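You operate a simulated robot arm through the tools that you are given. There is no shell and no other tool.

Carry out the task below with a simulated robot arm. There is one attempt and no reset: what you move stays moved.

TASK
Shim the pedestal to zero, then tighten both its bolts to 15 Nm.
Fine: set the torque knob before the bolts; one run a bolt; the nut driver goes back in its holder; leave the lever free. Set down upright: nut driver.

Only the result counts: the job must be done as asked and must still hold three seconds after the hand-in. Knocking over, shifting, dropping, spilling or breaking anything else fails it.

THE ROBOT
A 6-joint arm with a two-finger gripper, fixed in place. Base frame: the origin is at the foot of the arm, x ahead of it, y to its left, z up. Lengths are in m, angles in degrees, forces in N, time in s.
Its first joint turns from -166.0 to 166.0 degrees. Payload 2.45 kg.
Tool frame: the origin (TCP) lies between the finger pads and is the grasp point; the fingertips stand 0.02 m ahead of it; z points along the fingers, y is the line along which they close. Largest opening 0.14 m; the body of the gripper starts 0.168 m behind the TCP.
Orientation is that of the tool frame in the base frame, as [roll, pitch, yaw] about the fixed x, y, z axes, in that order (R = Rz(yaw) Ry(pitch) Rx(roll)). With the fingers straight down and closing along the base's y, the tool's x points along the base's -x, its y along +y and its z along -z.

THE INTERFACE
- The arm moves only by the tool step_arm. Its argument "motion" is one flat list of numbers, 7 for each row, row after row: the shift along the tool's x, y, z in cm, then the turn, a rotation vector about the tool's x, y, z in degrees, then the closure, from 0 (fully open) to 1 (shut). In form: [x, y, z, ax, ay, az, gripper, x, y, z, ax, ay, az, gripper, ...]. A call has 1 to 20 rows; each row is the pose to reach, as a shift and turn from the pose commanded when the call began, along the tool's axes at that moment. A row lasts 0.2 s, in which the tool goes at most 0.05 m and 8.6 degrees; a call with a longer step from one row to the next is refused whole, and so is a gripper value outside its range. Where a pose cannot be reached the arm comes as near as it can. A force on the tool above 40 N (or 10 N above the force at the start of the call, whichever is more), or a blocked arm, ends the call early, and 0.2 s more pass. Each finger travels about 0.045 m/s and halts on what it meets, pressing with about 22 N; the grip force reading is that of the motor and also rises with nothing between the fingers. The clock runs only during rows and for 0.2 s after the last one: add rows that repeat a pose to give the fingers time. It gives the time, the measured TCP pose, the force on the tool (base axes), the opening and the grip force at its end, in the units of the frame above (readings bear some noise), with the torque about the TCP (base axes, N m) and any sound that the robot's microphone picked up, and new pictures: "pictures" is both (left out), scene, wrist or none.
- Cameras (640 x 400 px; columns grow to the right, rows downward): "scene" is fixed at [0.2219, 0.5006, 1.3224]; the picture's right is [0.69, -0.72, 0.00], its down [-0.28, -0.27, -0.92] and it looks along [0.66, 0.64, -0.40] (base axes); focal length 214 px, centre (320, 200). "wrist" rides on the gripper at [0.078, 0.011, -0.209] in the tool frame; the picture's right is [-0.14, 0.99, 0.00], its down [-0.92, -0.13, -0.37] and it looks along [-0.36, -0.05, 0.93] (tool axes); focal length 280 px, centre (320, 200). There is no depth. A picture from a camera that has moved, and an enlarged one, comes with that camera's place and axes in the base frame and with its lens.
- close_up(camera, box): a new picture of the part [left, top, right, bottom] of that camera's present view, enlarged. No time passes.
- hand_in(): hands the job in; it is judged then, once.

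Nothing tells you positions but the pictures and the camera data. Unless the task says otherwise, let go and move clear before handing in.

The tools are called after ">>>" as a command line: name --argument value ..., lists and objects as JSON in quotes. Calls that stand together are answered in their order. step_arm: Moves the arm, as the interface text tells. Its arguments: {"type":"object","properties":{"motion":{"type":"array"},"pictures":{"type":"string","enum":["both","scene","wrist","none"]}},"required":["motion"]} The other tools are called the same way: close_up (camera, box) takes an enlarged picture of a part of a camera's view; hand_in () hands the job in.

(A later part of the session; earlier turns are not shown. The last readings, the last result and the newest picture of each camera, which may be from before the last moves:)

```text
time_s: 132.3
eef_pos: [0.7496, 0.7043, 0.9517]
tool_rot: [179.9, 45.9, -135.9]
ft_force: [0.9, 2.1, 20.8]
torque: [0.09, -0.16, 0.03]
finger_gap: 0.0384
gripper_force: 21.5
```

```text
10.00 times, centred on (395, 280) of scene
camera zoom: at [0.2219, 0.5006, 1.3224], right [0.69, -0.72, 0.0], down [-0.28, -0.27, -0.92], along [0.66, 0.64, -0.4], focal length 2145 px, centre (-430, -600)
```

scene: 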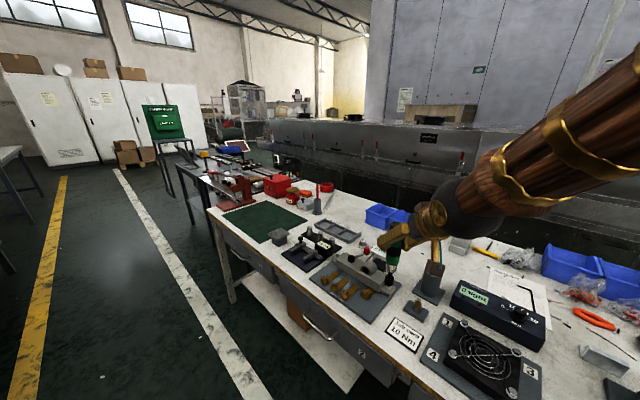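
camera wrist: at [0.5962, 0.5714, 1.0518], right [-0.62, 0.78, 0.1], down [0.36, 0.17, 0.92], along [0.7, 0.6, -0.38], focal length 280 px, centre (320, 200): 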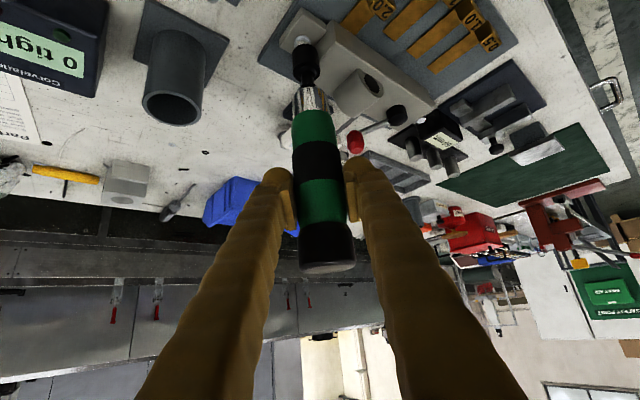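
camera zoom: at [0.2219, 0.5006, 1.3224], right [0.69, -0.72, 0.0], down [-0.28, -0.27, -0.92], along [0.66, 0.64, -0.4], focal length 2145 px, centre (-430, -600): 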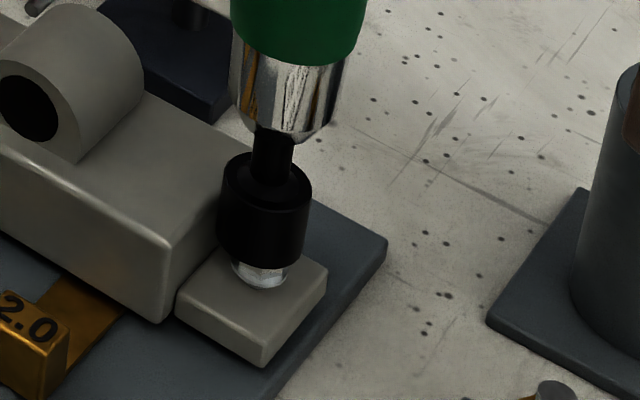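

The alignment is within about 2 mm with roughly 25 N axial load. I'll hold the press for longer to check whether a run needs more time.

>>> step_arm --motion '[0, 0, 0, 0, 0, 0, 1, 0, 0, 0, 0, 0, 0, 1, 0, 0, 0, 0, 0, 0, 1, 0, 0, 0, 0, 0, 0, 1, 0, 0, 0, 0, 0, 0, 1, 0, 0, 0, 0, 0, 0, 1, 0, 0, 0, 0, 0, 0, 1, 0, 0, 0, 0, 0, 0, 1, 0, 0, 0, 0, 0, 0, 1, 0, 0, 0, 0, 0, 0, 1, 0, 0, 0, 0, 0, 0, 1, 0, 0, 0, 0, 0, 0, 1]' --pictures "none"

>>> close_up --camera "scene" --box '[440, 270, 560, 345]'

```text
time_s: 134.9
eef_pos: [0.7508, 0.7043, 0.9516]
tool_rot: [179.8, 46.0, -136.0]
ft_force: [0.9, 0.2, 14.3]
torque: [0.0, -0.11, 0.04]
finger_gap: 0.0384
gripper_force: 22.2
```

```text
5.33 times, centred on (500, 308) of scene
camera zoom: at [0.2219, 0.5006, 1.3224], right [0.69, -0.72, 0.0], down [-0.28, -0.27, -0.92], along [0.66, 0.64, -0.4], focal length 1144 px, centre (-640, -373)
```

zoom: 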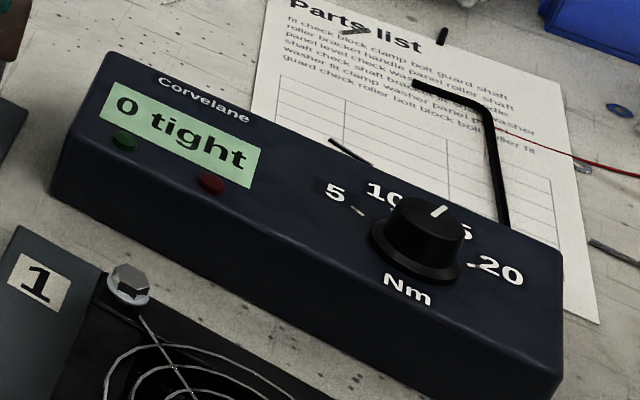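

No run yet, so the socket may be resting on top of the hex rather than dropping over it. I'll do a gentle search with light contact, first 1.5 mm back toward the robot and 1 mm sideways.

>>> step_arm --motion '[-0.05, 0, -0.05, 0, 0, 0, 1, 0.02, -0.05, -0.12, 0, 0, 0, 1, 0.05, -0.1, -0.16, 0, 0, 0, 1, 0.05, -0.1, -0.16, 0, 0, 0, 1]' --pictures "none"

>>> close_up --camera "scene" --box '[380, 260, 410, 300]'

>>> close_up --camera "wrist" --box '[265, 10, 345, 90]'

```text
time_s: 135.9
eef_pos: [0.7513, 0.702, 0.9516]
tool_rot: [179.7, 45.9, -136.0]
ft_force: [-0.1, -0.4, -5.0]
torque: [0.01, 0.0, -0.02]
finger_gap: 0.0382
gripper_force: 22.4
```

```text
10.00 times, centred on (395, 280) of scene
camera zoom: at [0.2219, 0.5006, 1.3224], right [0.69, -0.72, 0.0], down [-0.28, -0.27, -0.92], along [0.66, 0.64, -0.4], focal length 2145 px, centre (-430, -600)
```

zoom: 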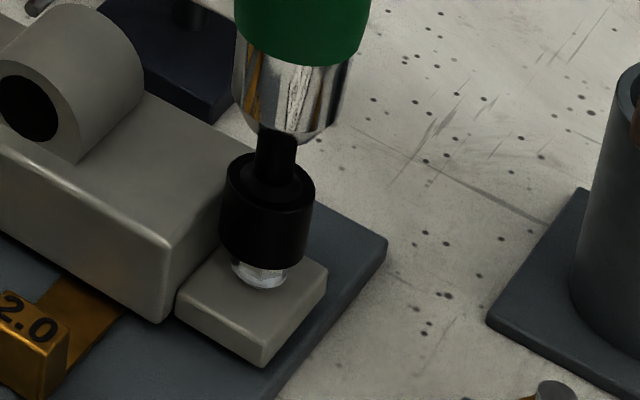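

```text
5.00 times, centred on (305, 50) of wrist
camera zoom: at [0.5962, 0.5692, 1.0408], right [-0.62, 0.78, 0.1], down [0.36, 0.17, 0.92], along [0.7, 0.61, -0.38], focal length 1402 px, centre (395, 950)
```

zoom: 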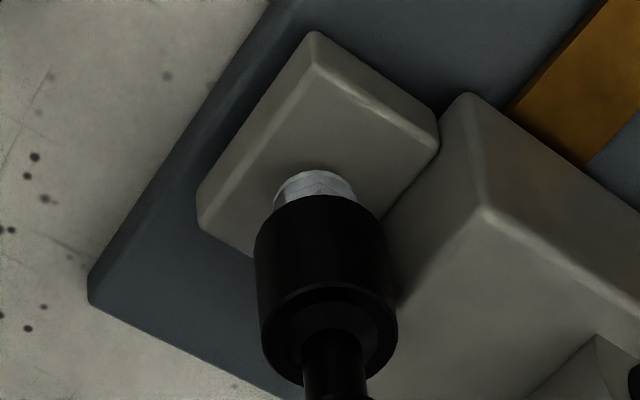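

>>> step_arm --motion '[0.05, 0, 0.05, 0, 0, 0, 1, 0.1, 0, 0.1, 0, 0, 0, 1, 0.1, 0, 0.1, 0, 0, 0, 1]' --pictures "none"

>>> step_arm --motion '[0.07, 0, 0.07, 0, 0, 0, 1, 0.1, 0, 0.1, 0, 0, 0, 1, 0.1, 0, 0.1, 0, 0, 0, 1]' --pictures "none"

```text
time_s: 136.8
eef_pos: [0.7505, 0.7026, 0.9506]
tool_rot: [179.7, 46.0, -136.0]
ft_force: [0.1, 0.3, -5.3]
torque: [-0.04, 0.01, -0.01]
finger_gap: 0.0386
gripper_force: 22.5
```

```text
time_s: 137.6
eef_pos: [0.7493, 0.7027, 0.9488]
tool_rot: [179.8, 46.1, -136.0]
ft_force: [0.3, -0.5, -4.8]
torque: [-0.03, 0.01, -0.04]
finger_gap: 0.0384
gripper_force: 21.7
```

It's dropping in: the socket is now below the earlier contact height with no force. I'll continue lowering gently.

>>> step_arm --motion '[0.1, 0, 0.1, 0, 0, 0, 1, 0.2, 0, 0.2, 0, 0, 0, 1, 0.2, 0, 0.2, 0, 0, 0, 1]' --pictures "none"

>>> close_up --camera "scene" --box '[380, 260, 410, 300]'

>>> close_up --camera "wrist" --box '[265, 10, 345, 90]'

```text
time_s: 138.3
eef_pos: [0.7492, 0.7011, 0.9461]
tool_rot: [179.8, 46.0, -136.0]
ft_force: [-0.2, 0.2, -5.0]
torque: [0.0, 0.01, 0.0]
finger_gap: 0.0386
gripper_force: 21.6
```

```text
10.00 times, centred on (395, 280) of scene
camera zoom: at [0.2219, 0.5006, 1.3224], right [0.69, -0.72, 0.0], down [-0.28, -0.27, -0.92], along [0.66, 0.64, -0.4], focal length 2145 px, centre (-430, -600)
```

zoom: 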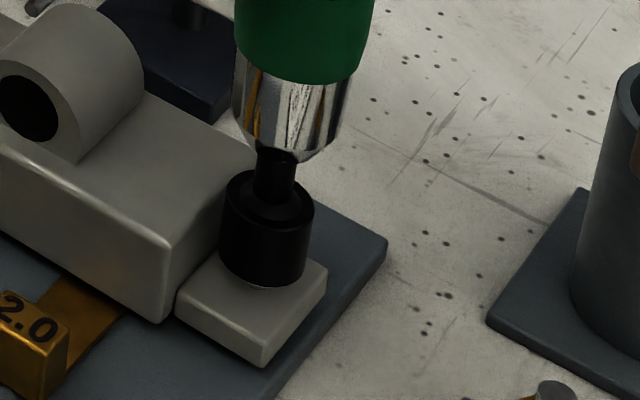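

```text
5.00 times, centred on (305, 50) of wrist
camera zoom: at [0.5953, 0.5678, 1.0352], right [-0.62, 0.78, 0.1], down [0.36, 0.17, 0.92], along [0.7, 0.61, -0.38], focal length 1402 px, centre (395, 950)
```

zoom: 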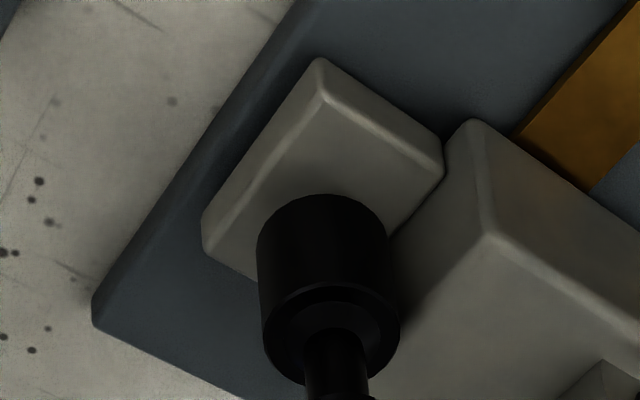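

The socket has slipped over the bolt head. I'll keep lowering in small steps until it seats.

>>> step_arm --motion '[0.07, 0, 0.07, 0, 0, 0, 1, 0.14, 0, 0.14, 0, 0, 0, 1, 0.21, 0, 0.21, 0, 0, 0, 1, 0.28, 0, 0.28, 0, 0, 0, 1]' --pictures "none"

>>> close_up --camera "scene" --box '[440, 270, 560, 345]'

```text
time_s: 139.3
eef_pos: [0.7497, 0.7025, 0.9433]
tool_rot: [179.8, 46.0, -136.0]
ft_force: [0.5, -0.7, -1.5]
torque: [-0.13, 0.0, -0.05]
finger_gap: 0.0383
gripper_force: 22.6
```

```text
5.33 times, centred on (500, 308) of scene
camera zoom: at [0.2219, 0.5006, 1.3224], right [0.69, -0.72, 0.0], down [-0.28, -0.27, -0.92], along [0.66, 0.64, -0.4], focal length 1144 px, centre (-640, -373)
```

zoom: 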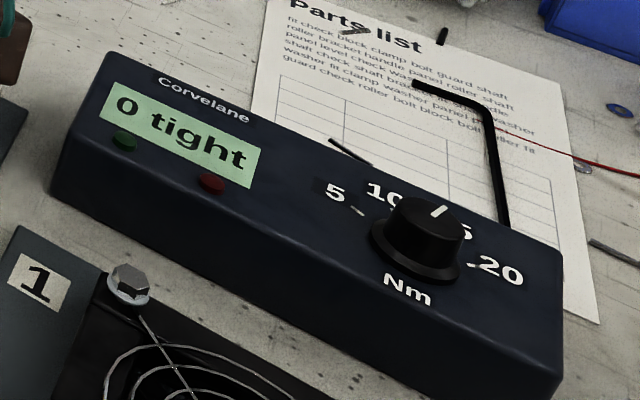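

>>> step_arm --motion '[0.05, 0, 0.05, 0, 0, 0, 1, 0.1, 0, 0.1, 0, 0, 0, 1, 0.1, 0, 0.1, 0, 0, 0, 1]' --pictures "none"

>>> close_up --camera "scene" --box '[440, 270, 560, 345]'

```text
time_s: 140.2
eef_pos: [0.7503, 0.7016, 0.9418]
tool_rot: [179.8, 46.0, -136.0]
ft_force: [-0.5, 0.0, -3.0]
torque: [0.06, 0.07, 0.04]
finger_gap: 0.0385
gripper_force: 21.8
```

```text
5.33 times, centred on (500, 308) of scene
camera zoom: at [0.2219, 0.5006, 1.3224], right [0.69, -0.72, 0.0], down [-0.28, -0.27, -0.92], along [0.66, 0.64, -0.4], focal length 1144 px, centre (-640, -373)
```

zoom: 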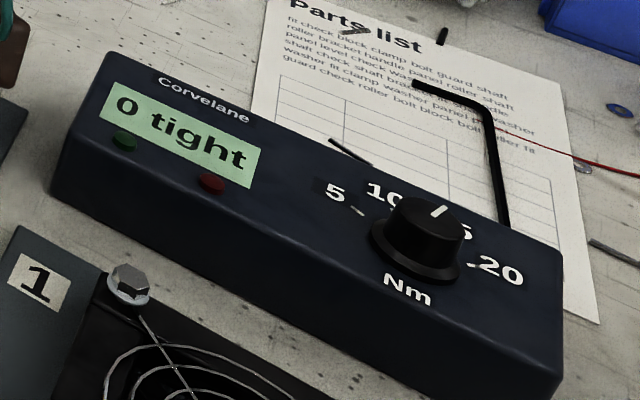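

>>> step_arm --motion '[0.07, 0, 0.07, 0, 0, 0, 1, 0.14, 0, 0.14, 0, 0, 0, 1, 0.14, 0, 0.14, 0, 0, 0, 1]' --pictures "none"

>>> close_up --camera "scene" --box '[380, 260, 410, 300]'

```text
time_s: 140.9
eef_pos: [0.7507, 0.703, 0.941]
tool_rot: [179.9, 46.1, -136.0]
ft_force: [-1.6, 0.2, 6.3]
torque: [-0.01, 0.09, 0.09]
finger_gap: 0.0387
gripper_force: 22.5
```

```text
10.00 times, centred on (395, 280) of scene
camera zoom: at [0.2219, 0.5006, 1.3224], right [0.69, -0.72, 0.0], down [-0.28, -0.27, -0.92], along [0.66, 0.64, -0.4], focal length 2145 px, centre (-430, -600)
```

zoom: 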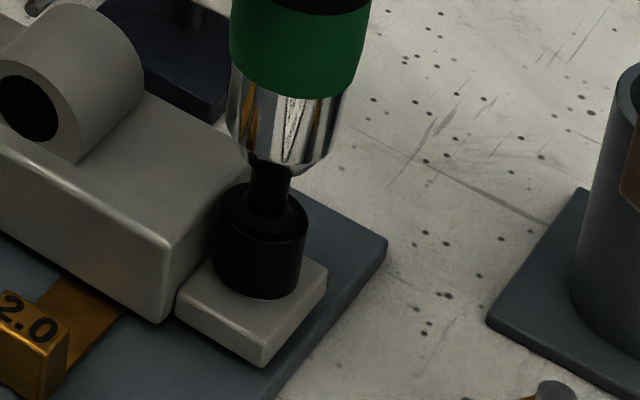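

The socket is seated deep over the head with about 11 N. I'll press slightly more and listen.

>>> step_arm --motion '[0.05, 0, 0.05, 0, 0, 0, 1, 0.1, 0, 0.1, 0, 0, 0, 1, 0.1, 0, 0.1, 0, 0, 0, 1, 0.1, 0, 0.1, 0, 0, 0, 1]' --pictures "none"

>>> close_up --camera "scene" --box '[440, 270, 560, 345]'

```text
time_s: 141.9
eef_pos: [0.7496, 0.7028, 0.9377]
tool_rot: [179.8, 46.0, -136.1]
ft_force: [-0.4, 1.3, 20.4]
torque: [0.08, -0.16, 0.06]
finger_gap: 0.0382
gripper_force: 22.8
```

```text
5.33 times, centred on (500, 308) of scene
camera zoom: at [0.2219, 0.5006, 1.3224], right [0.69, -0.72, 0.0], down [-0.28, -0.27, -0.92], along [0.66, 0.64, -0.4], focal length 1144 px, centre (-640, -373)
```

zoom: 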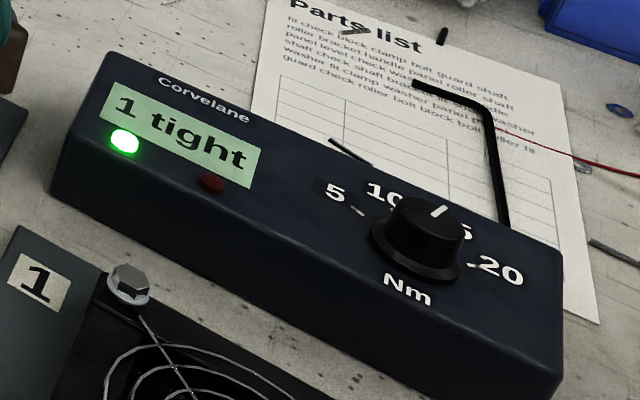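

The display shows "1 tight" with the green light on, so bolt R is done. I'll lift straight up off it.

>>> step_arm --motion '[-0.36, 0, -0.35, 0, 0, 0, 1, -1.1, 0, -1.05, 0, 0, 0, 1, -2.2, 0, -2.1, 0, 0, 0, 1, -4.3, 0, -4.2, 0, 0, 0, 1, -6.5, 0, -6.3, 0, 0, 0, 1, -6.5, 0, -6.3, 0, 0, 0, 1]' --pictures "both"

>>> close_up --camera "scene" --box '[340, 200, 460, 300]'

>>> close_up --camera "wrist" --box '[225, 10, 405, 150]'

>>> close_up --camera "scene" --box '[440, 270, 560, 345]'

```text
time_s: 143.3
eef_pos: [0.7505, 0.7016, 1.0306]
tool_rot: [179.8, 46.0, -135.9]
ft_force: [-0.2, 0.0, -4.9]
torque: [0.0, -0.01, -0.01]
finger_gap: 0.0384
gripper_force: 21.7
camera wrist: at [0.5972, 0.5675, 1.1183], right [-0.62, 0.78, 0.1], down [0.36, 0.17, 0.92], along [0.7, 0.61, -0.38], focal length 280 px, centre (320, 200)
```

scene: 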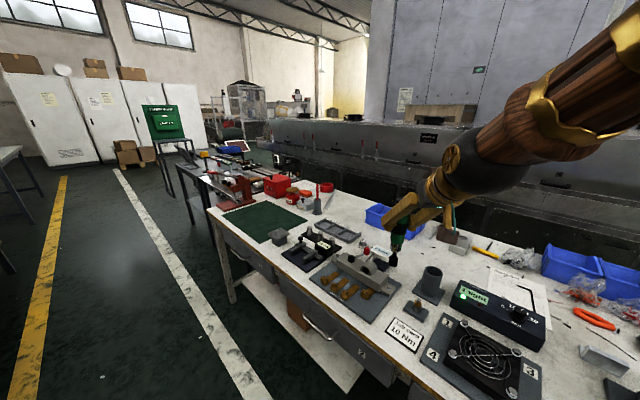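
wrist: 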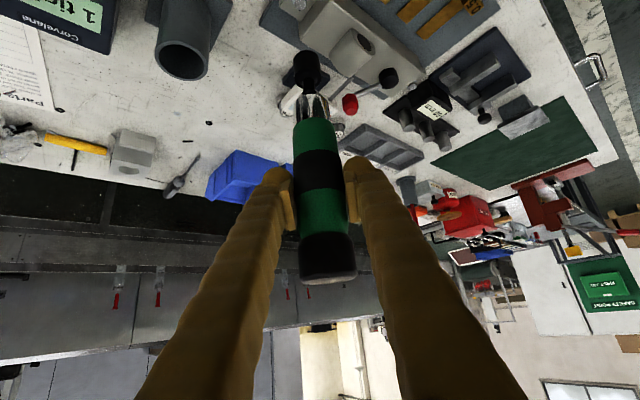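

```text
4.00 times, centred on (400, 250) of scene
camera zoom: at [0.2219, 0.5006, 1.3224], right [0.69, -0.72, 0.0], down [-0.28, -0.27, -0.92], along [0.66, 0.64, -0.4], focal length 858 px, centre (0, 0)
```

zoom: 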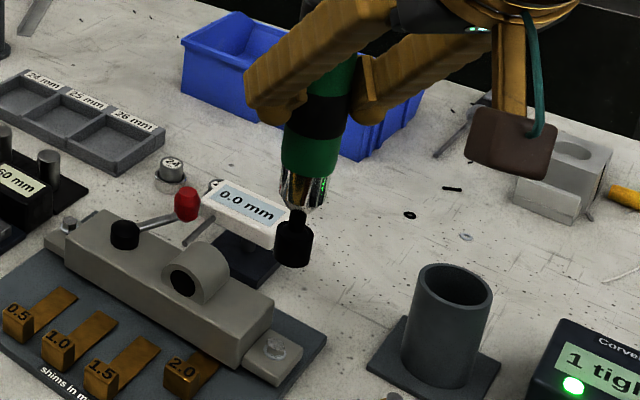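

```text
2.86 times, centred on (315, 80) of wrist
camera zoom: at [0.5972, 0.5675, 1.1183], right [-0.62, 0.78, 0.1], down [0.36, 0.17, 0.92], along [0.7, 0.61, -0.38], focal length 801 px, centre (334, 543)
```

zoom: 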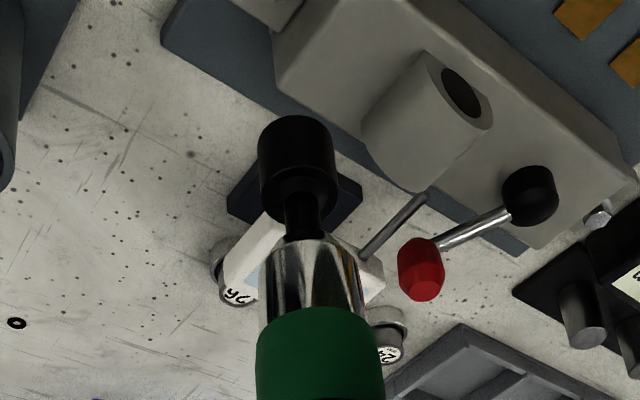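

```text
5.33 times, centred on (500, 308) of scene
camera zoom: at [0.2219, 0.5006, 1.3224], right [0.69, -0.72, 0.0], down [-0.28, -0.27, -0.92], along [0.66, 0.64, -0.4], focal length 1144 px, centre (-640, -373)
```

zoom: 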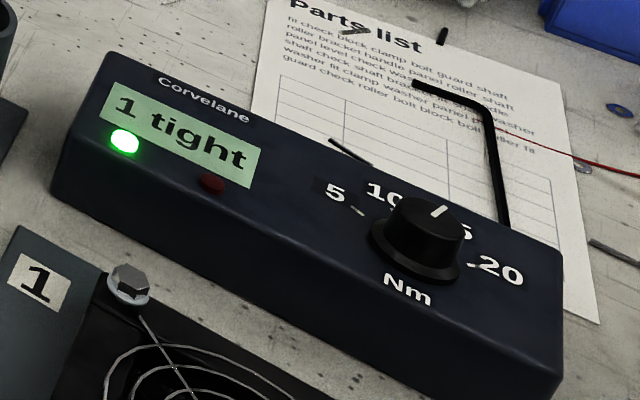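

Bolt R is tight, the gauge still reads 0.0, and the driver sits straight in the grip. I'll raise it and carry it over the pedestal to bolt L.

>>> step_arm --motion '[-1.44, 0, -1.39, 0, 0, 0, 1, -3.14, 2.57, 0.38, 0, 0, 0, 1, -4.84, 5.14, 2.15, 0, 0, 0, 1, -6.55, 7.7, 3.92, 0, 0, 0, 1, -8.25, 10.27, 5.69, 0, 0, 0, 1, -9.95, 12.84, 7.46, 0, 0, 0, 1, -11.65, 15.41, 9.2, 0, 0, 0, 1, -11.65, 15.41, 9.2, 0, 0, 0, 1]' --pictures "both"

>>> close_up --camera "scene" --box '[320, 190, 420, 280]'

>>> close_up --camera "wrist" --box '[245, 10, 385, 120]'

```text
time_s: 145.2
eef_pos: [0.7482, 0.9157, 1.0528]
tool_rot: [179.9, 45.9, -136.1]
ft_force: [-0.5, -0.9, -4.8]
torque: [0.01, -0.01, 0.01]
finger_gap: 0.0383
gripper_force: 22.4
camera wrist: at [0.5934, 0.7821, 1.1404], right [-0.62, 0.78, 0.1], down [0.36, 0.17, 0.92], along [0.7, 0.61, -0.38], focal length 280 px, centre (320, 200)
```

scene: 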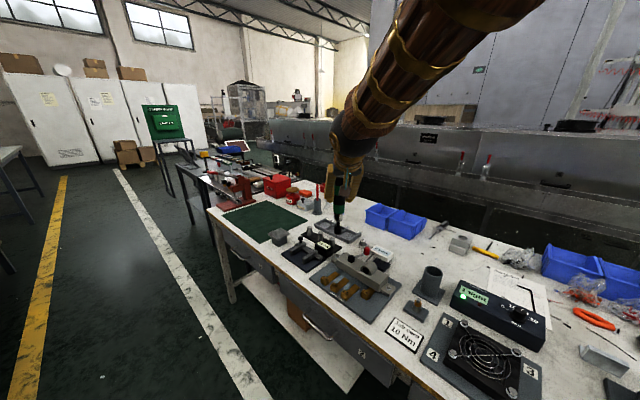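
wrist: 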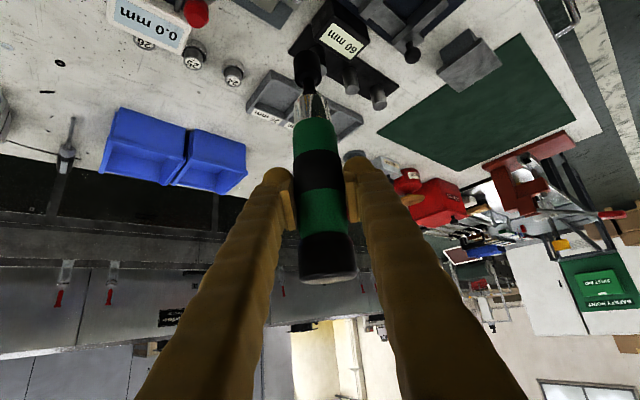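

```text
4.44 times, centred on (370, 235) of scene
camera zoom: at [0.2219, 0.5006, 1.3224], right [0.69, -0.72, 0.0], down [-0.28, -0.27, -0.92], along [0.66, 0.64, -0.4], focal length 953 px, centre (98, 44)
```

zoom: 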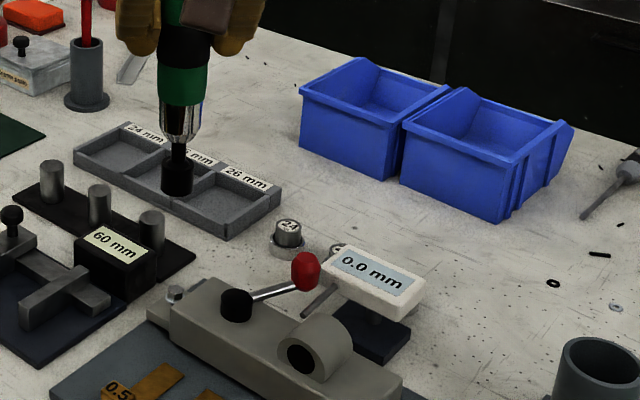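

```text
3.64 times, centred on (315, 65) of wrist
camera zoom: at [0.5934, 0.7821, 1.1404], right [-0.62, 0.78, 0.1], down [0.36, 0.17, 0.92], along [0.7, 0.61, -0.38], focal length 1020 px, centre (338, 691)
```

zoom: 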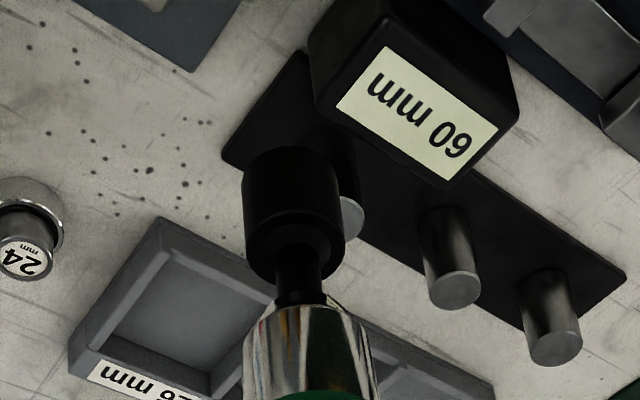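

>>> step_arm --motion '[1.4, -0.1, 1.35, 0, 0, 0, 1, 2.9, -0.25, 2.8, 0, 0, 0, 1, 4.3, -0.25, 4.18, 0, 0, 0, 1, 4.3, -0.25, 4.18, 0, 0, 0, 1]' --pictures "none"

>>> close_up --camera "scene" --box '[315, 215, 385, 275]'

>>> close_up --camera "wrist" --box '[245, 10, 385, 120]'

```text
time_s: 146.2
eef_pos: [0.7496, 0.9144, 0.9883]
tool_rot: [179.7, 46.1, -136.0]
ft_force: [0.1, -1.2, -4.9]
torque: [0.0, 0.0, -0.01]
finger_gap: 0.0382
gripper_force: 21.6
```

```text
6.67 times, centred on (350, 245) of scene
camera zoom: at [0.2219, 0.5006, 1.3224], right [0.69, -0.72, 0.0], down [-0.28, -0.27, -0.92], along [0.66, 0.64, -0.4], focal length 1430 px, centre (120, -100)
```

zoom: 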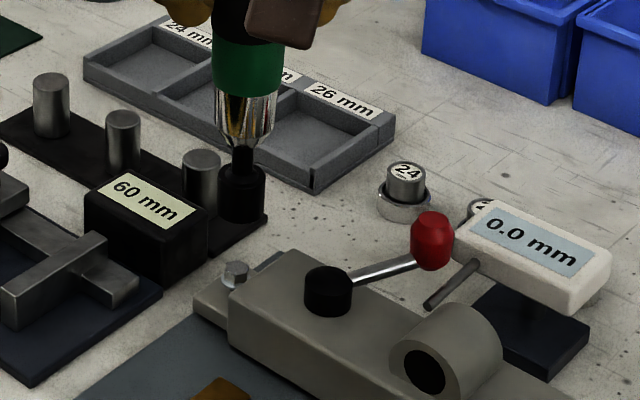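

```text
3.64 times, centred on (315, 65) of wrist
camera zoom: at [0.597, 0.7812, 1.0772], right [-0.62, 0.78, 0.1], down [0.36, 0.17, 0.92], along [0.7, 0.61, -0.38], focal length 1020 px, centre (338, 691)
```

zoom: 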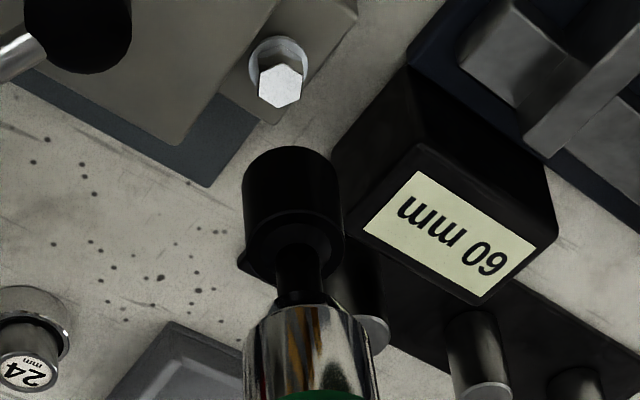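

>>> step_arm --motion '[0.72, 0, 0.69, 0, 0, 0, 1, 1.44, 0, 1.39, 0, 0, 0, 1, 2.15, 0, 2.08, 0, 0, 0, 1, 2.15, 0, 2.08, 0, 0, 0, 1]' --pictures "none"

>>> close_up --camera "scene" --box '[330, 230, 370, 275]'

>>> close_up --camera "wrist" --box '[265, 10, 345, 90]'

```text
time_s: 147.2
eef_pos: [0.7511, 0.9141, 0.9575]
tool_rot: [179.8, 46.0, -136.0]
ft_force: [1.4, -0.1, -5.0]
torque: [-0.01, 0.02, 0.01]
finger_gap: 0.0384
gripper_force: 21.9
```

```text
8.89 times, centred on (350, 252) of scene
camera zoom: at [0.2219, 0.5006, 1.3224], right [0.69, -0.72, 0.0], down [-0.28, -0.27, -0.92], along [0.66, 0.64, -0.4], focal length 1906 px, centre (53, -267)
```

zoom: 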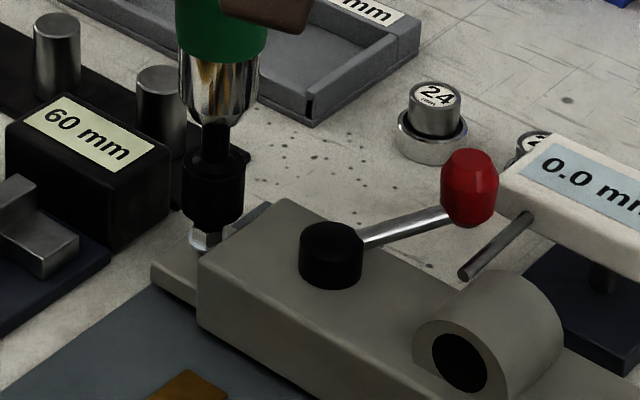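

```text
5.00 times, centred on (305, 50) of wrist
camera zoom: at [0.5967, 0.7801, 1.0468], right [-0.62, 0.78, 0.1], down [0.36, 0.17, 0.92], along [0.7, 0.61, -0.38], focal length 1402 px, centre (395, 950)
```

zoom: 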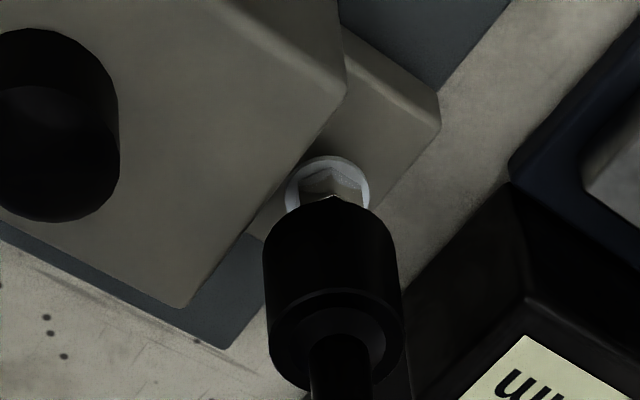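

>>> close_up --camera "scene" --box '[334, 238, 362, 266]'

>>> close_up --camera "wrist" --box '[290, 30, 330, 70]'

```text
14.29 times, centred on (348, 252) of scene
camera zoom: at [0.2219, 0.5006, 1.3224], right [0.69, -0.72, 0.0], down [-0.28, -0.27, -0.92], along [0.66, 0.64, -0.4], focal length 3064 px, centre (-80, -543)
```

zoom: 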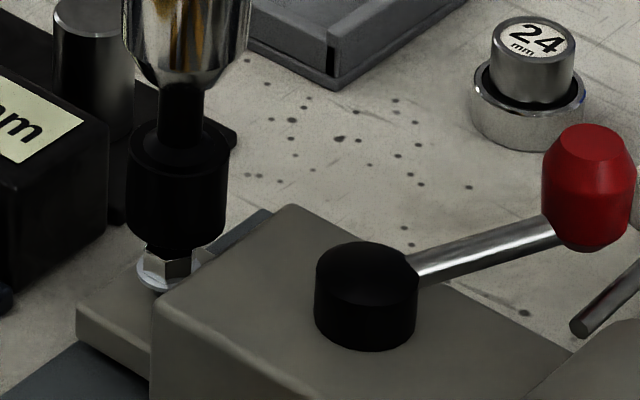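

```text
10.00 times, centred on (310, 50) of wrist
camera zoom: at [0.5967, 0.7801, 1.0468], right [-0.62, 0.78, 0.1], down [0.36, 0.17, 0.92], along [0.7, 0.61, -0.38], focal length 2804 px, centre (420, 1700)
```

zoom: 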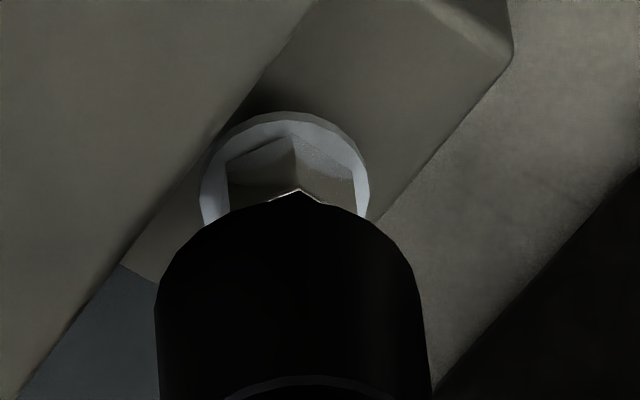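

From comparison with the R alignment, the socket is about 3 mm short and 1.5 mm to one side. I'll correct that and descend gently until contact or drop-in.

>>> step_arm --motion '[-0.21, 0.15, 0.22, 0, 0, 0, 1, 0.0, 0.15, 0.43, 0, 0, 0, 1, 0.11, 0.15, 0.53, 0, 0, 0, 1, 0.11, 0.15, 0.53, 0, 0, 0, 1]' --pictures "none"

>>> close_up --camera "scene" --box '[334, 238, 362, 266]'

>>> close_up --camera "wrist" --box '[265, 10, 345, 90]'

```text
time_s: 148.2
eef_pos: [0.7501, 0.9175, 0.9546]
tool_rot: [179.8, 46.0, -136.0]
ft_force: [-0.4, -0.4, -5.3]
torque: [0.01, 0.04, 0.01]
finger_gap: 0.0383
gripper_force: 21.9
```

```text
14.29 times, centred on (348, 252) of scene
camera zoom: at [0.2219, 0.5006, 1.3224], right [0.69, -0.72, 0.0], down [-0.28, -0.27, -0.92], along [0.66, 0.64, -0.4], focal length 3064 px, centre (-80, -543)
```

zoom: 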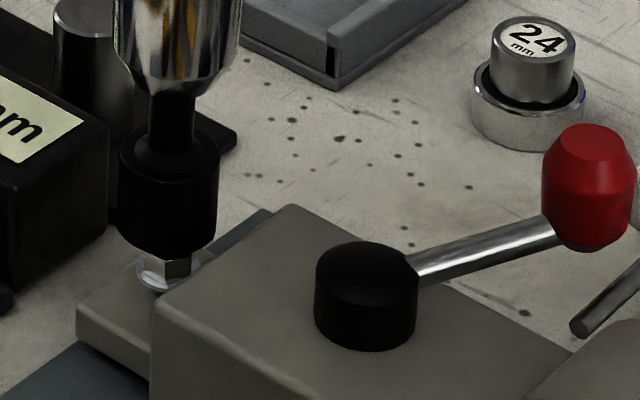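

```text
5.00 times, centred on (305, 50) of wrist
camera zoom: at [0.5978, 0.7839, 1.0423], right [-0.62, 0.78, 0.1], down [0.36, 0.17, 0.92], along [0.7, 0.61, -0.38], focal length 1402 px, centre (395, 950)
```

zoom: 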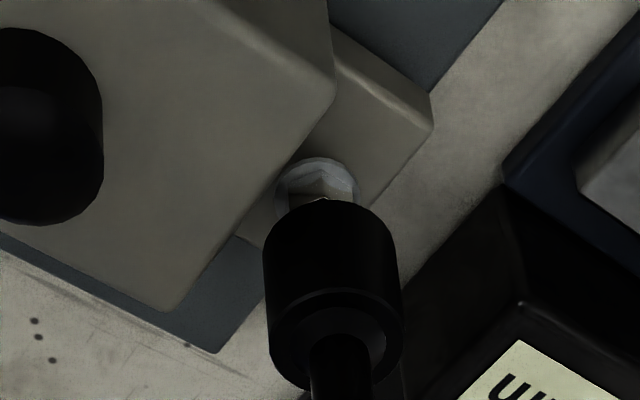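

>>> step_arm --motion '[0.08, -0.07, -0.09, 0, 0, 0, 1, 0.15, -0.07, -0.02, 0, 0, 0, 1, 0.22, -0.07, 0.05, 0, 0, 0, 1, 0.22, -0.07, 0.05, 0, 0, 0, 1]' --pictures "none"

>>> step_arm --motion '[0.07, 0, 0.07, 0, 0, 0, 1, 0.14, 0, 0.14, 0, 0, 0, 1, 0.14, 0, 0.14, 0, 0, 0, 1]' --pictures "none"

```text
time_s: 149.2
eef_pos: [0.7512, 0.9165, 0.9526]
tool_rot: [179.9, 46.0, -135.9]
ft_force: [0.4, 0.3, -4.9]
torque: [-0.02, 0.03, 0.0]
finger_gap: 0.0385
gripper_force: 22.3
```

```text
time_s: 149.9
eef_pos: [0.7508, 0.916, 0.9508]
tool_rot: [179.7, 46.1, -136.0]
ft_force: [0.1, 0.4, -4.3]
torque: [-0.01, 0.03, 0.03]
finger_gap: 0.0383
gripper_force: 22.1
```

>>> step_arm --motion '[0.07, 0, 0.07, 0, 0, 0, 1, 0.14, 0, 0.14, 0, 0, 0, 1, 0.14, 0, 0.14, 0, 0, 0, 1]' --pictures "none"

>>> close_up --camera "scene" --box '[334, 238, 362, 266]'

>>> close_up --camera "wrist" --box '[265, 10, 345, 90]'

```text
time_s: 150.8
eef_pos: [0.7499, 0.9142, 0.9486]
tool_rot: [179.8, 46.0, -136.0]
ft_force: [0.2, -0.1, -4.9]
torque: [0.01, 0.0, -0.02]
finger_gap: 0.0379
gripper_force: 21.2
```

```text
14.29 times, centred on (348, 252) of scene
camera zoom: at [0.2219, 0.5006, 1.3224], right [0.69, -0.72, 0.0], down [-0.28, -0.27, -0.92], along [0.66, 0.64, -0.4], focal length 3064 px, centre (-80, -543)
```

zoom: 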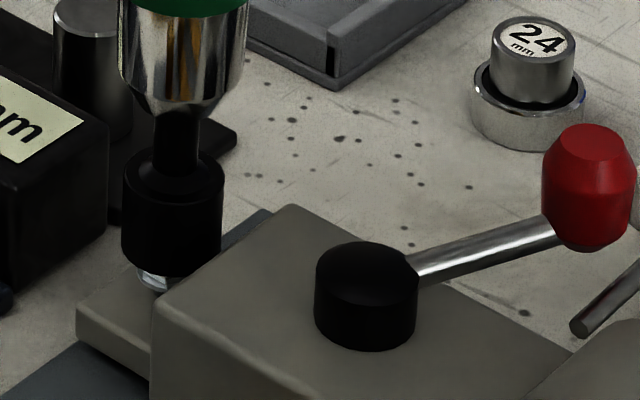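

```text
5.00 times, centred on (305, 50) of wrist
camera zoom: at [0.5972, 0.7817, 1.0369], right [-0.62, 0.78, 0.1], down [0.36, 0.17, 0.92], along [0.7, 0.61, -0.38], focal length 1402 px, centre (395, 950)
```

zoom: 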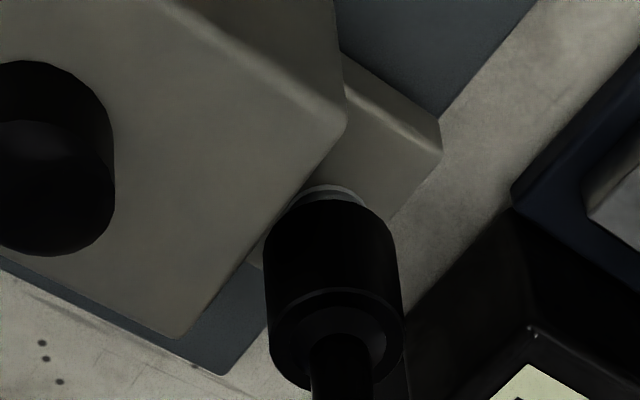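

The socket is slipping over bolt L. I'll keep lowering.

>>> step_arm --motion '[0.1, 0, 0.1, 0, 0, 0, 1, 0.2, 0, 0.2, 0, 0, 0, 1, 0.3, 0, 0.29, 0, 0, 0, 1, 0.3, 0, 0.29, 0, 0, 0, 1]' --pictures "none"

>>> close_up --camera "scene" --box '[440, 270, 560, 345]'

```text
time_s: 151.8
eef_pos: [0.7508, 0.9156, 0.9445]
tool_rot: [179.8, 45.9, -136.1]
ft_force: [1.1, -0.3, -1.4]
torque: [0.02, -0.17, -0.01]
finger_gap: 0.0379
gripper_force: 21.5
```

```text
5.33 times, centred on (500, 308) of scene
camera zoom: at [0.2219, 0.5006, 1.3224], right [0.69, -0.72, 0.0], down [-0.28, -0.27, -0.92], along [0.66, 0.64, -0.4], focal length 1144 px, centre (-640, -373)
```

zoom: 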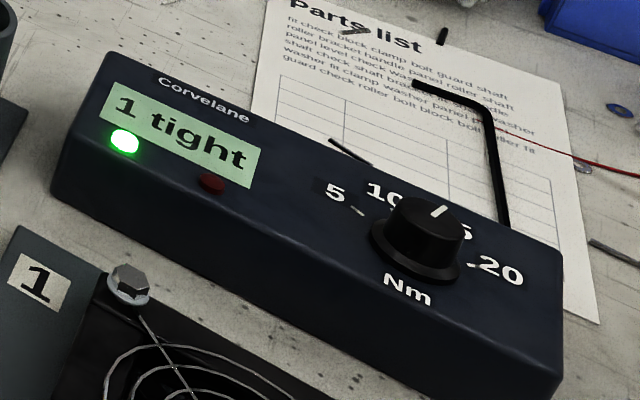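

>>> step_arm --motion '[0.07, 0, 0.07, 0, 0, 0, 1, 0.14, 0, 0.14, 0, 0, 0, 1, 0.14, 0, 0.14, 0, 0, 0, 1]' --pictures "none"

>>> close_up --camera "scene" --box '[440, 270, 560, 345]'

```text
time_s: 152.6
eef_pos: [0.7513, 0.914, 0.9413]
tool_rot: [179.7, 46.1, -136.0]
ft_force: [0.7, 0.3, -2.4]
torque: [0.01, -0.03, 0.02]
finger_gap: 0.0379
gripper_force: 22.1
```

```text
5.33 times, centred on (500, 308) of scene
camera zoom: at [0.2219, 0.5006, 1.3224], right [0.69, -0.72, 0.0], down [-0.28, -0.27, -0.92], along [0.66, 0.64, -0.4], focal length 1144 px, centre (-640, -373)
```

zoom: 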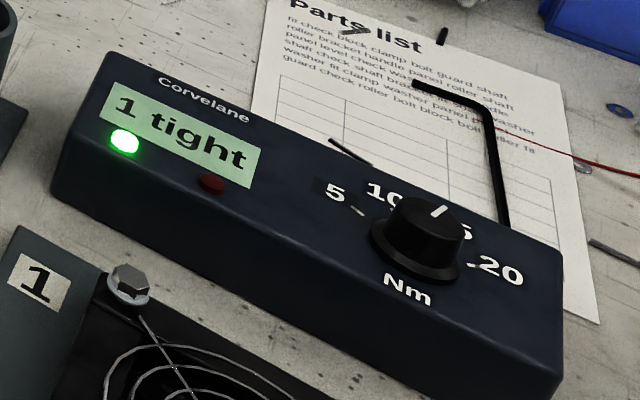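

>>> step_arm --motion '[0.07, 0, 0.07, 0, 0, 0, 1, 0.14, 0, 0.14, 0, 0, 0, 1, 0.14, 0, 0.14, 0, 0, 0, 1]' --pictures "none"

>>> close_up --camera "scene" --box '[440, 270, 560, 345]'

>>> close_up --camera "scene" --box '[334, 238, 362, 266]'

```text
time_s: 153.3
eef_pos: [0.7509, 0.916, 0.94]
tool_rot: [179.8, 45.9, -136.0]
ft_force: [1.8, 1.4, -2.7]
torque: [0.01, -0.06, 0.01]
finger_gap: 0.0379
gripper_force: 22.0
```

```text
5.33 times, centred on (500, 308) of scene
camera zoom: at [0.2219, 0.5006, 1.3224], right [0.69, -0.72, 0.0], down [-0.28, -0.27, -0.92], along [0.66, 0.64, -0.4], focal length 1144 px, centre (-640, -373)
```

zoom: 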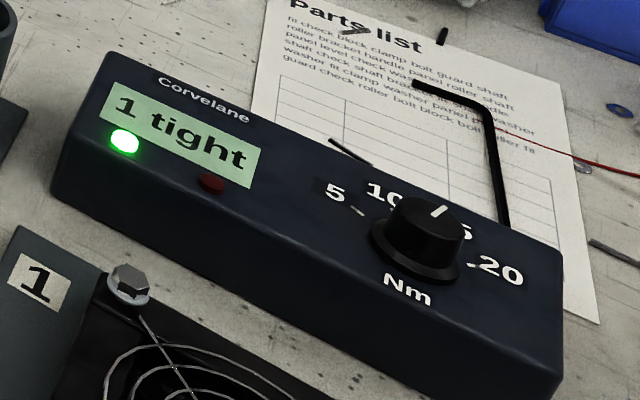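

```text
14.29 times, centred on (348, 252) of scene
camera zoom: at [0.2219, 0.5006, 1.3224], right [0.69, -0.72, 0.0], down [-0.28, -0.27, -0.92], along [0.66, 0.64, -0.4], focal length 3064 px, centre (-80, -543)
```

zoom: 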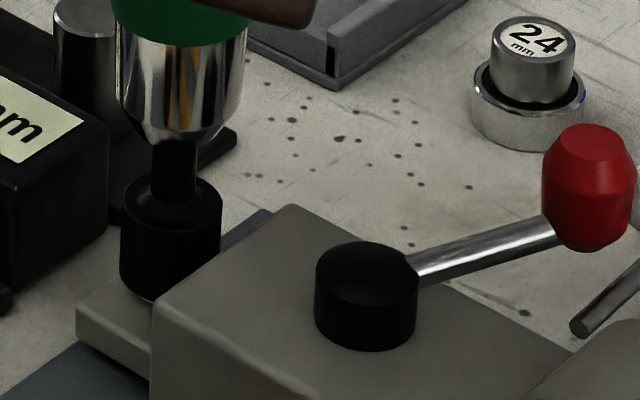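

>>> step_arm --motion '[0.07, 0, 0.07, 0, 0, 0, 1, 0.14, 0, 0.14, 0, 0, 0, 1, 0.14, 0, 0.14, 0, 0, 0, 1]' --pictures "none"

>>> close_up --camera "scene" --box '[440, 270, 560, 345]'

```text
time_s: 154.2
eef_pos: [0.7507, 0.9155, 0.9383]
tool_rot: [179.8, 46.0, -135.9]
ft_force: [-0.7, -0.5, 1.3]
torque: [-0.06, 0.14, 0.0]
finger_gap: 0.0379
gripper_force: 21.9
```

```text
5.33 times, centred on (500, 308) of scene
camera zoom: at [0.2219, 0.5006, 1.3224], right [0.69, -0.72, 0.0], down [-0.28, -0.27, -0.92], along [0.66, 0.64, -0.4], focal length 1144 px, centre (-640, -373)
```

zoom: 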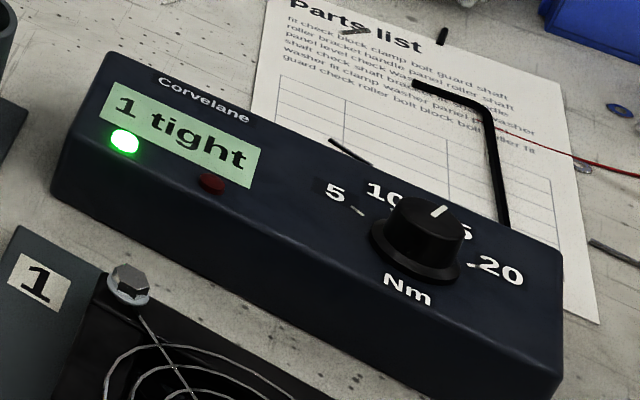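

>>> step_arm --motion '[0.05, 0, 0.05, 0, 0, 0, 1, 0.1, 0, 0.1, 0, 0, 0, 1, 0.1, 0, 0.1, 0, 0, 0, 1, 0.1, 0, 0.1, 0, 0, 0, 1]' --pictures "none"

>>> close_up --camera "scene" --box '[440, 270, 560, 345]'

```text
time_s: 155.2
eef_pos: [0.7502, 0.9162, 0.9379]
tool_rot: [179.8, 46.1, -136.0]
ft_force: [0.9, -0.5, 15.2]
torque: [-0.08, -0.2, 0.06]
finger_gap: 0.0383
gripper_force: 22.4
```

```text
5.33 times, centred on (500, 308) of scene
camera zoom: at [0.2219, 0.5006, 1.3224], right [0.69, -0.72, 0.0], down [-0.28, -0.27, -0.92], along [0.66, 0.64, -0.4], focal length 1144 px, centre (-640, -373)
```

zoom: 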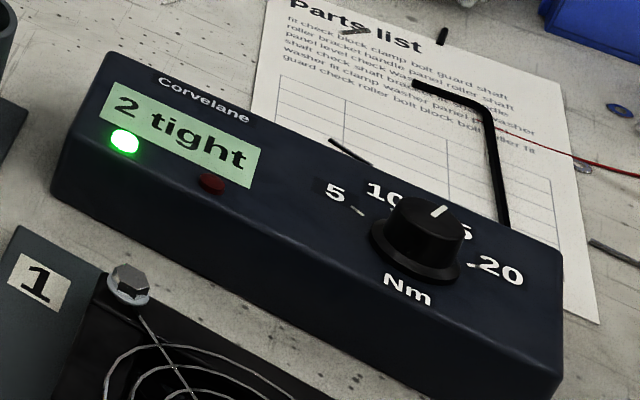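

"2 tight" with the green light: both bolts are done. I'll lift straight off and check the gauge and the driver.

>>> step_arm --motion '[-0.36, 0, -0.35, 0, 0, 0, 1, -1.1, 0, -1.05, 0, 0, 0, 1, -2.2, 0, -2.1, 0, 0, 0, 1, -4.3, 0, -4.2, 0, 0, 0, 1, -6.5, 0, -6.3, 0, 0, 0, 1, -8.7, 0, -8.4, 0, 0, 0, 1, -8.7, 0, -8.4, 0, 0, 0, 1]' --pictures "both"

>>> close_up --camera "scene" --box '[315, 200, 435, 300]'

>>> close_up --camera "wrist" --box '[225, 10, 405, 150]'

```text
time_s: 156.8
eef_pos: [0.7495, 0.9156, 1.0572]
tool_rot: [179.8, 46.0, -135.9]
ft_force: [0.1, 0.1, -5.2]
torque: [-0.01, 0.05, -0.01]
finger_gap: 0.0377
gripper_force: 21.5
camera wrist: at [0.5953, 0.7827, 1.1456], right [-0.62, 0.78, 0.1], down [0.36, 0.17, 0.92], along [0.7, 0.61, -0.38], focal length 280 px, centre (320, 200)
```

scene: 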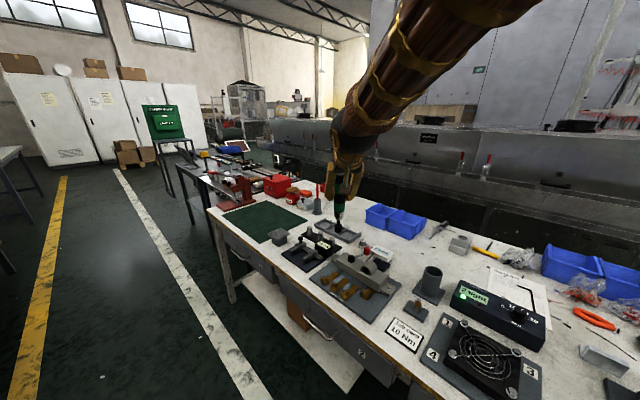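
wrist: 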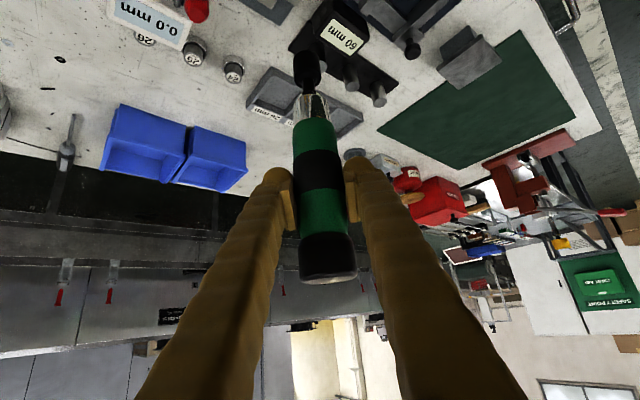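

```text
4.00 times, centred on (375, 250) of scene
camera zoom: at [0.2219, 0.5006, 1.3224], right [0.69, -0.72, 0.0], down [-0.28, -0.27, -0.92], along [0.66, 0.64, -0.4], focal length 858 px, centre (100, 0)
```

zoom: 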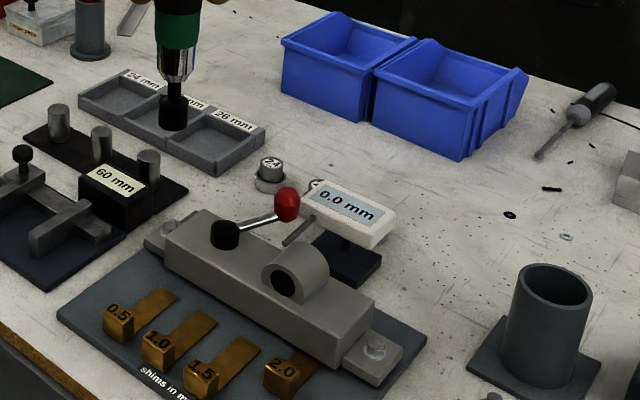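

```text
2.86 times, centred on (315, 80) of wrist
camera zoom: at [0.5953, 0.7827, 1.1456], right [-0.62, 0.78, 0.1], down [0.36, 0.17, 0.92], along [0.7, 0.61, -0.38], focal length 801 px, centre (334, 543)
```

zoom: 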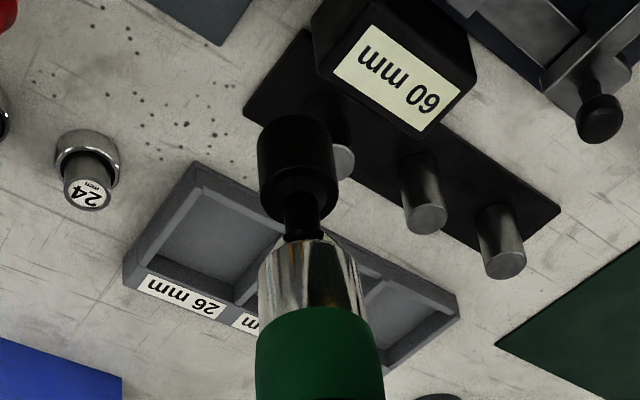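

Everything looks right: gauge 0.0, both bolts down, lever untouched. I'll carry the driver back to its cup along a safe high path.

>>> step_arm --motion '[1.19, -3.6, -1.28, 0, 0, 0, 1, 2.38, -7.23, -2.57, 0, 0, 0, 1, 3.57, -10.85, -3.85, 0, 0, 0, 1, 4.77, -14.46, -5.13, 0, 0, 0, 1, 5.96, -18.1, -6.41, 0, 0, 0, 1, 7.15, -21.7, -7.7, 0, 0, 0, 1, 8.34, -25.3, -8.98, 0, 0, 0, 1, 9.53, -28.92, -10.26, 0, 0, 0, 1, 9.53, -28.92, -10.26, 0, 0, 0, 1]' --pictures "both"

>>> close_up --camera "scene" --box '[400, 180, 490, 300]'

>>> close_up --camera "wrist" --box '[240, 0, 380, 120]'

```text
time_s: 158.8
eef_pos: [0.8503, 0.6076, 1.0587]
tool_rot: [179.7, 46.0, -136.0]
ft_force: [-0.7, 0.4, -4.8]
torque: [-0.04, -0.01, -0.01]
finger_gap: 0.0378
gripper_force: 22.5
camera wrist: at [0.6972, 0.4736, 1.1474], right [-0.62, 0.78, 0.1], down [0.36, 0.17, 0.92], along [0.7, 0.61, -0.38], focal length 280 px, centre (320, 200)
```

scene: 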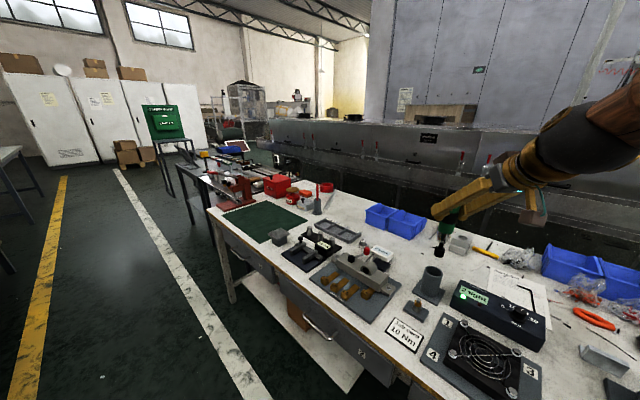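
wrist: 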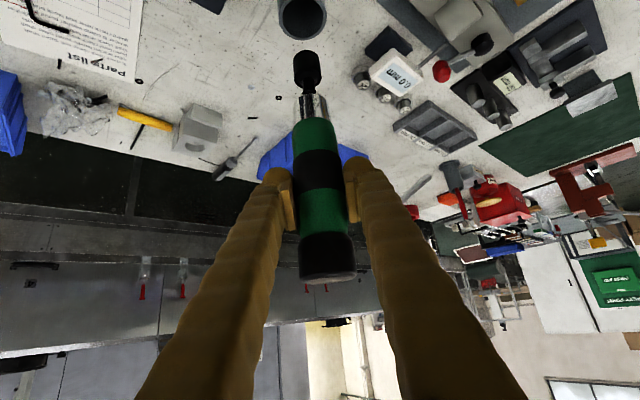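

```text
3.33 times, centred on (445, 240) of scene
camera zoom: at [0.2219, 0.5006, 1.3224], right [0.69, -0.72, 0.0], down [-0.28, -0.27, -0.92], along [0.66, 0.64, -0.4], focal length 715 px, centre (-97, 67)
```

zoom: 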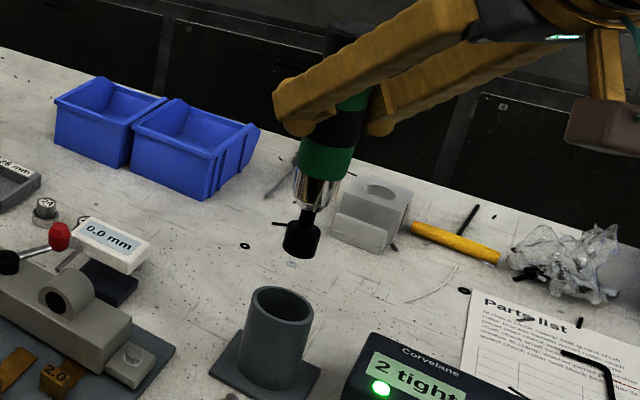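

```text
3.33 times, centred on (310, 60) of wrist
camera zoom: at [0.6972, 0.4736, 1.1474], right [-0.62, 0.78, 0.1], down [0.36, 0.17, 0.92], along [0.7, 0.61, -0.38], focal length 935 px, centre (353, 667)
```

zoom: 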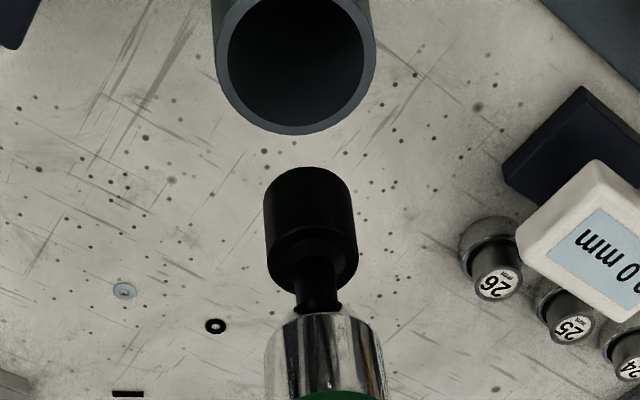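

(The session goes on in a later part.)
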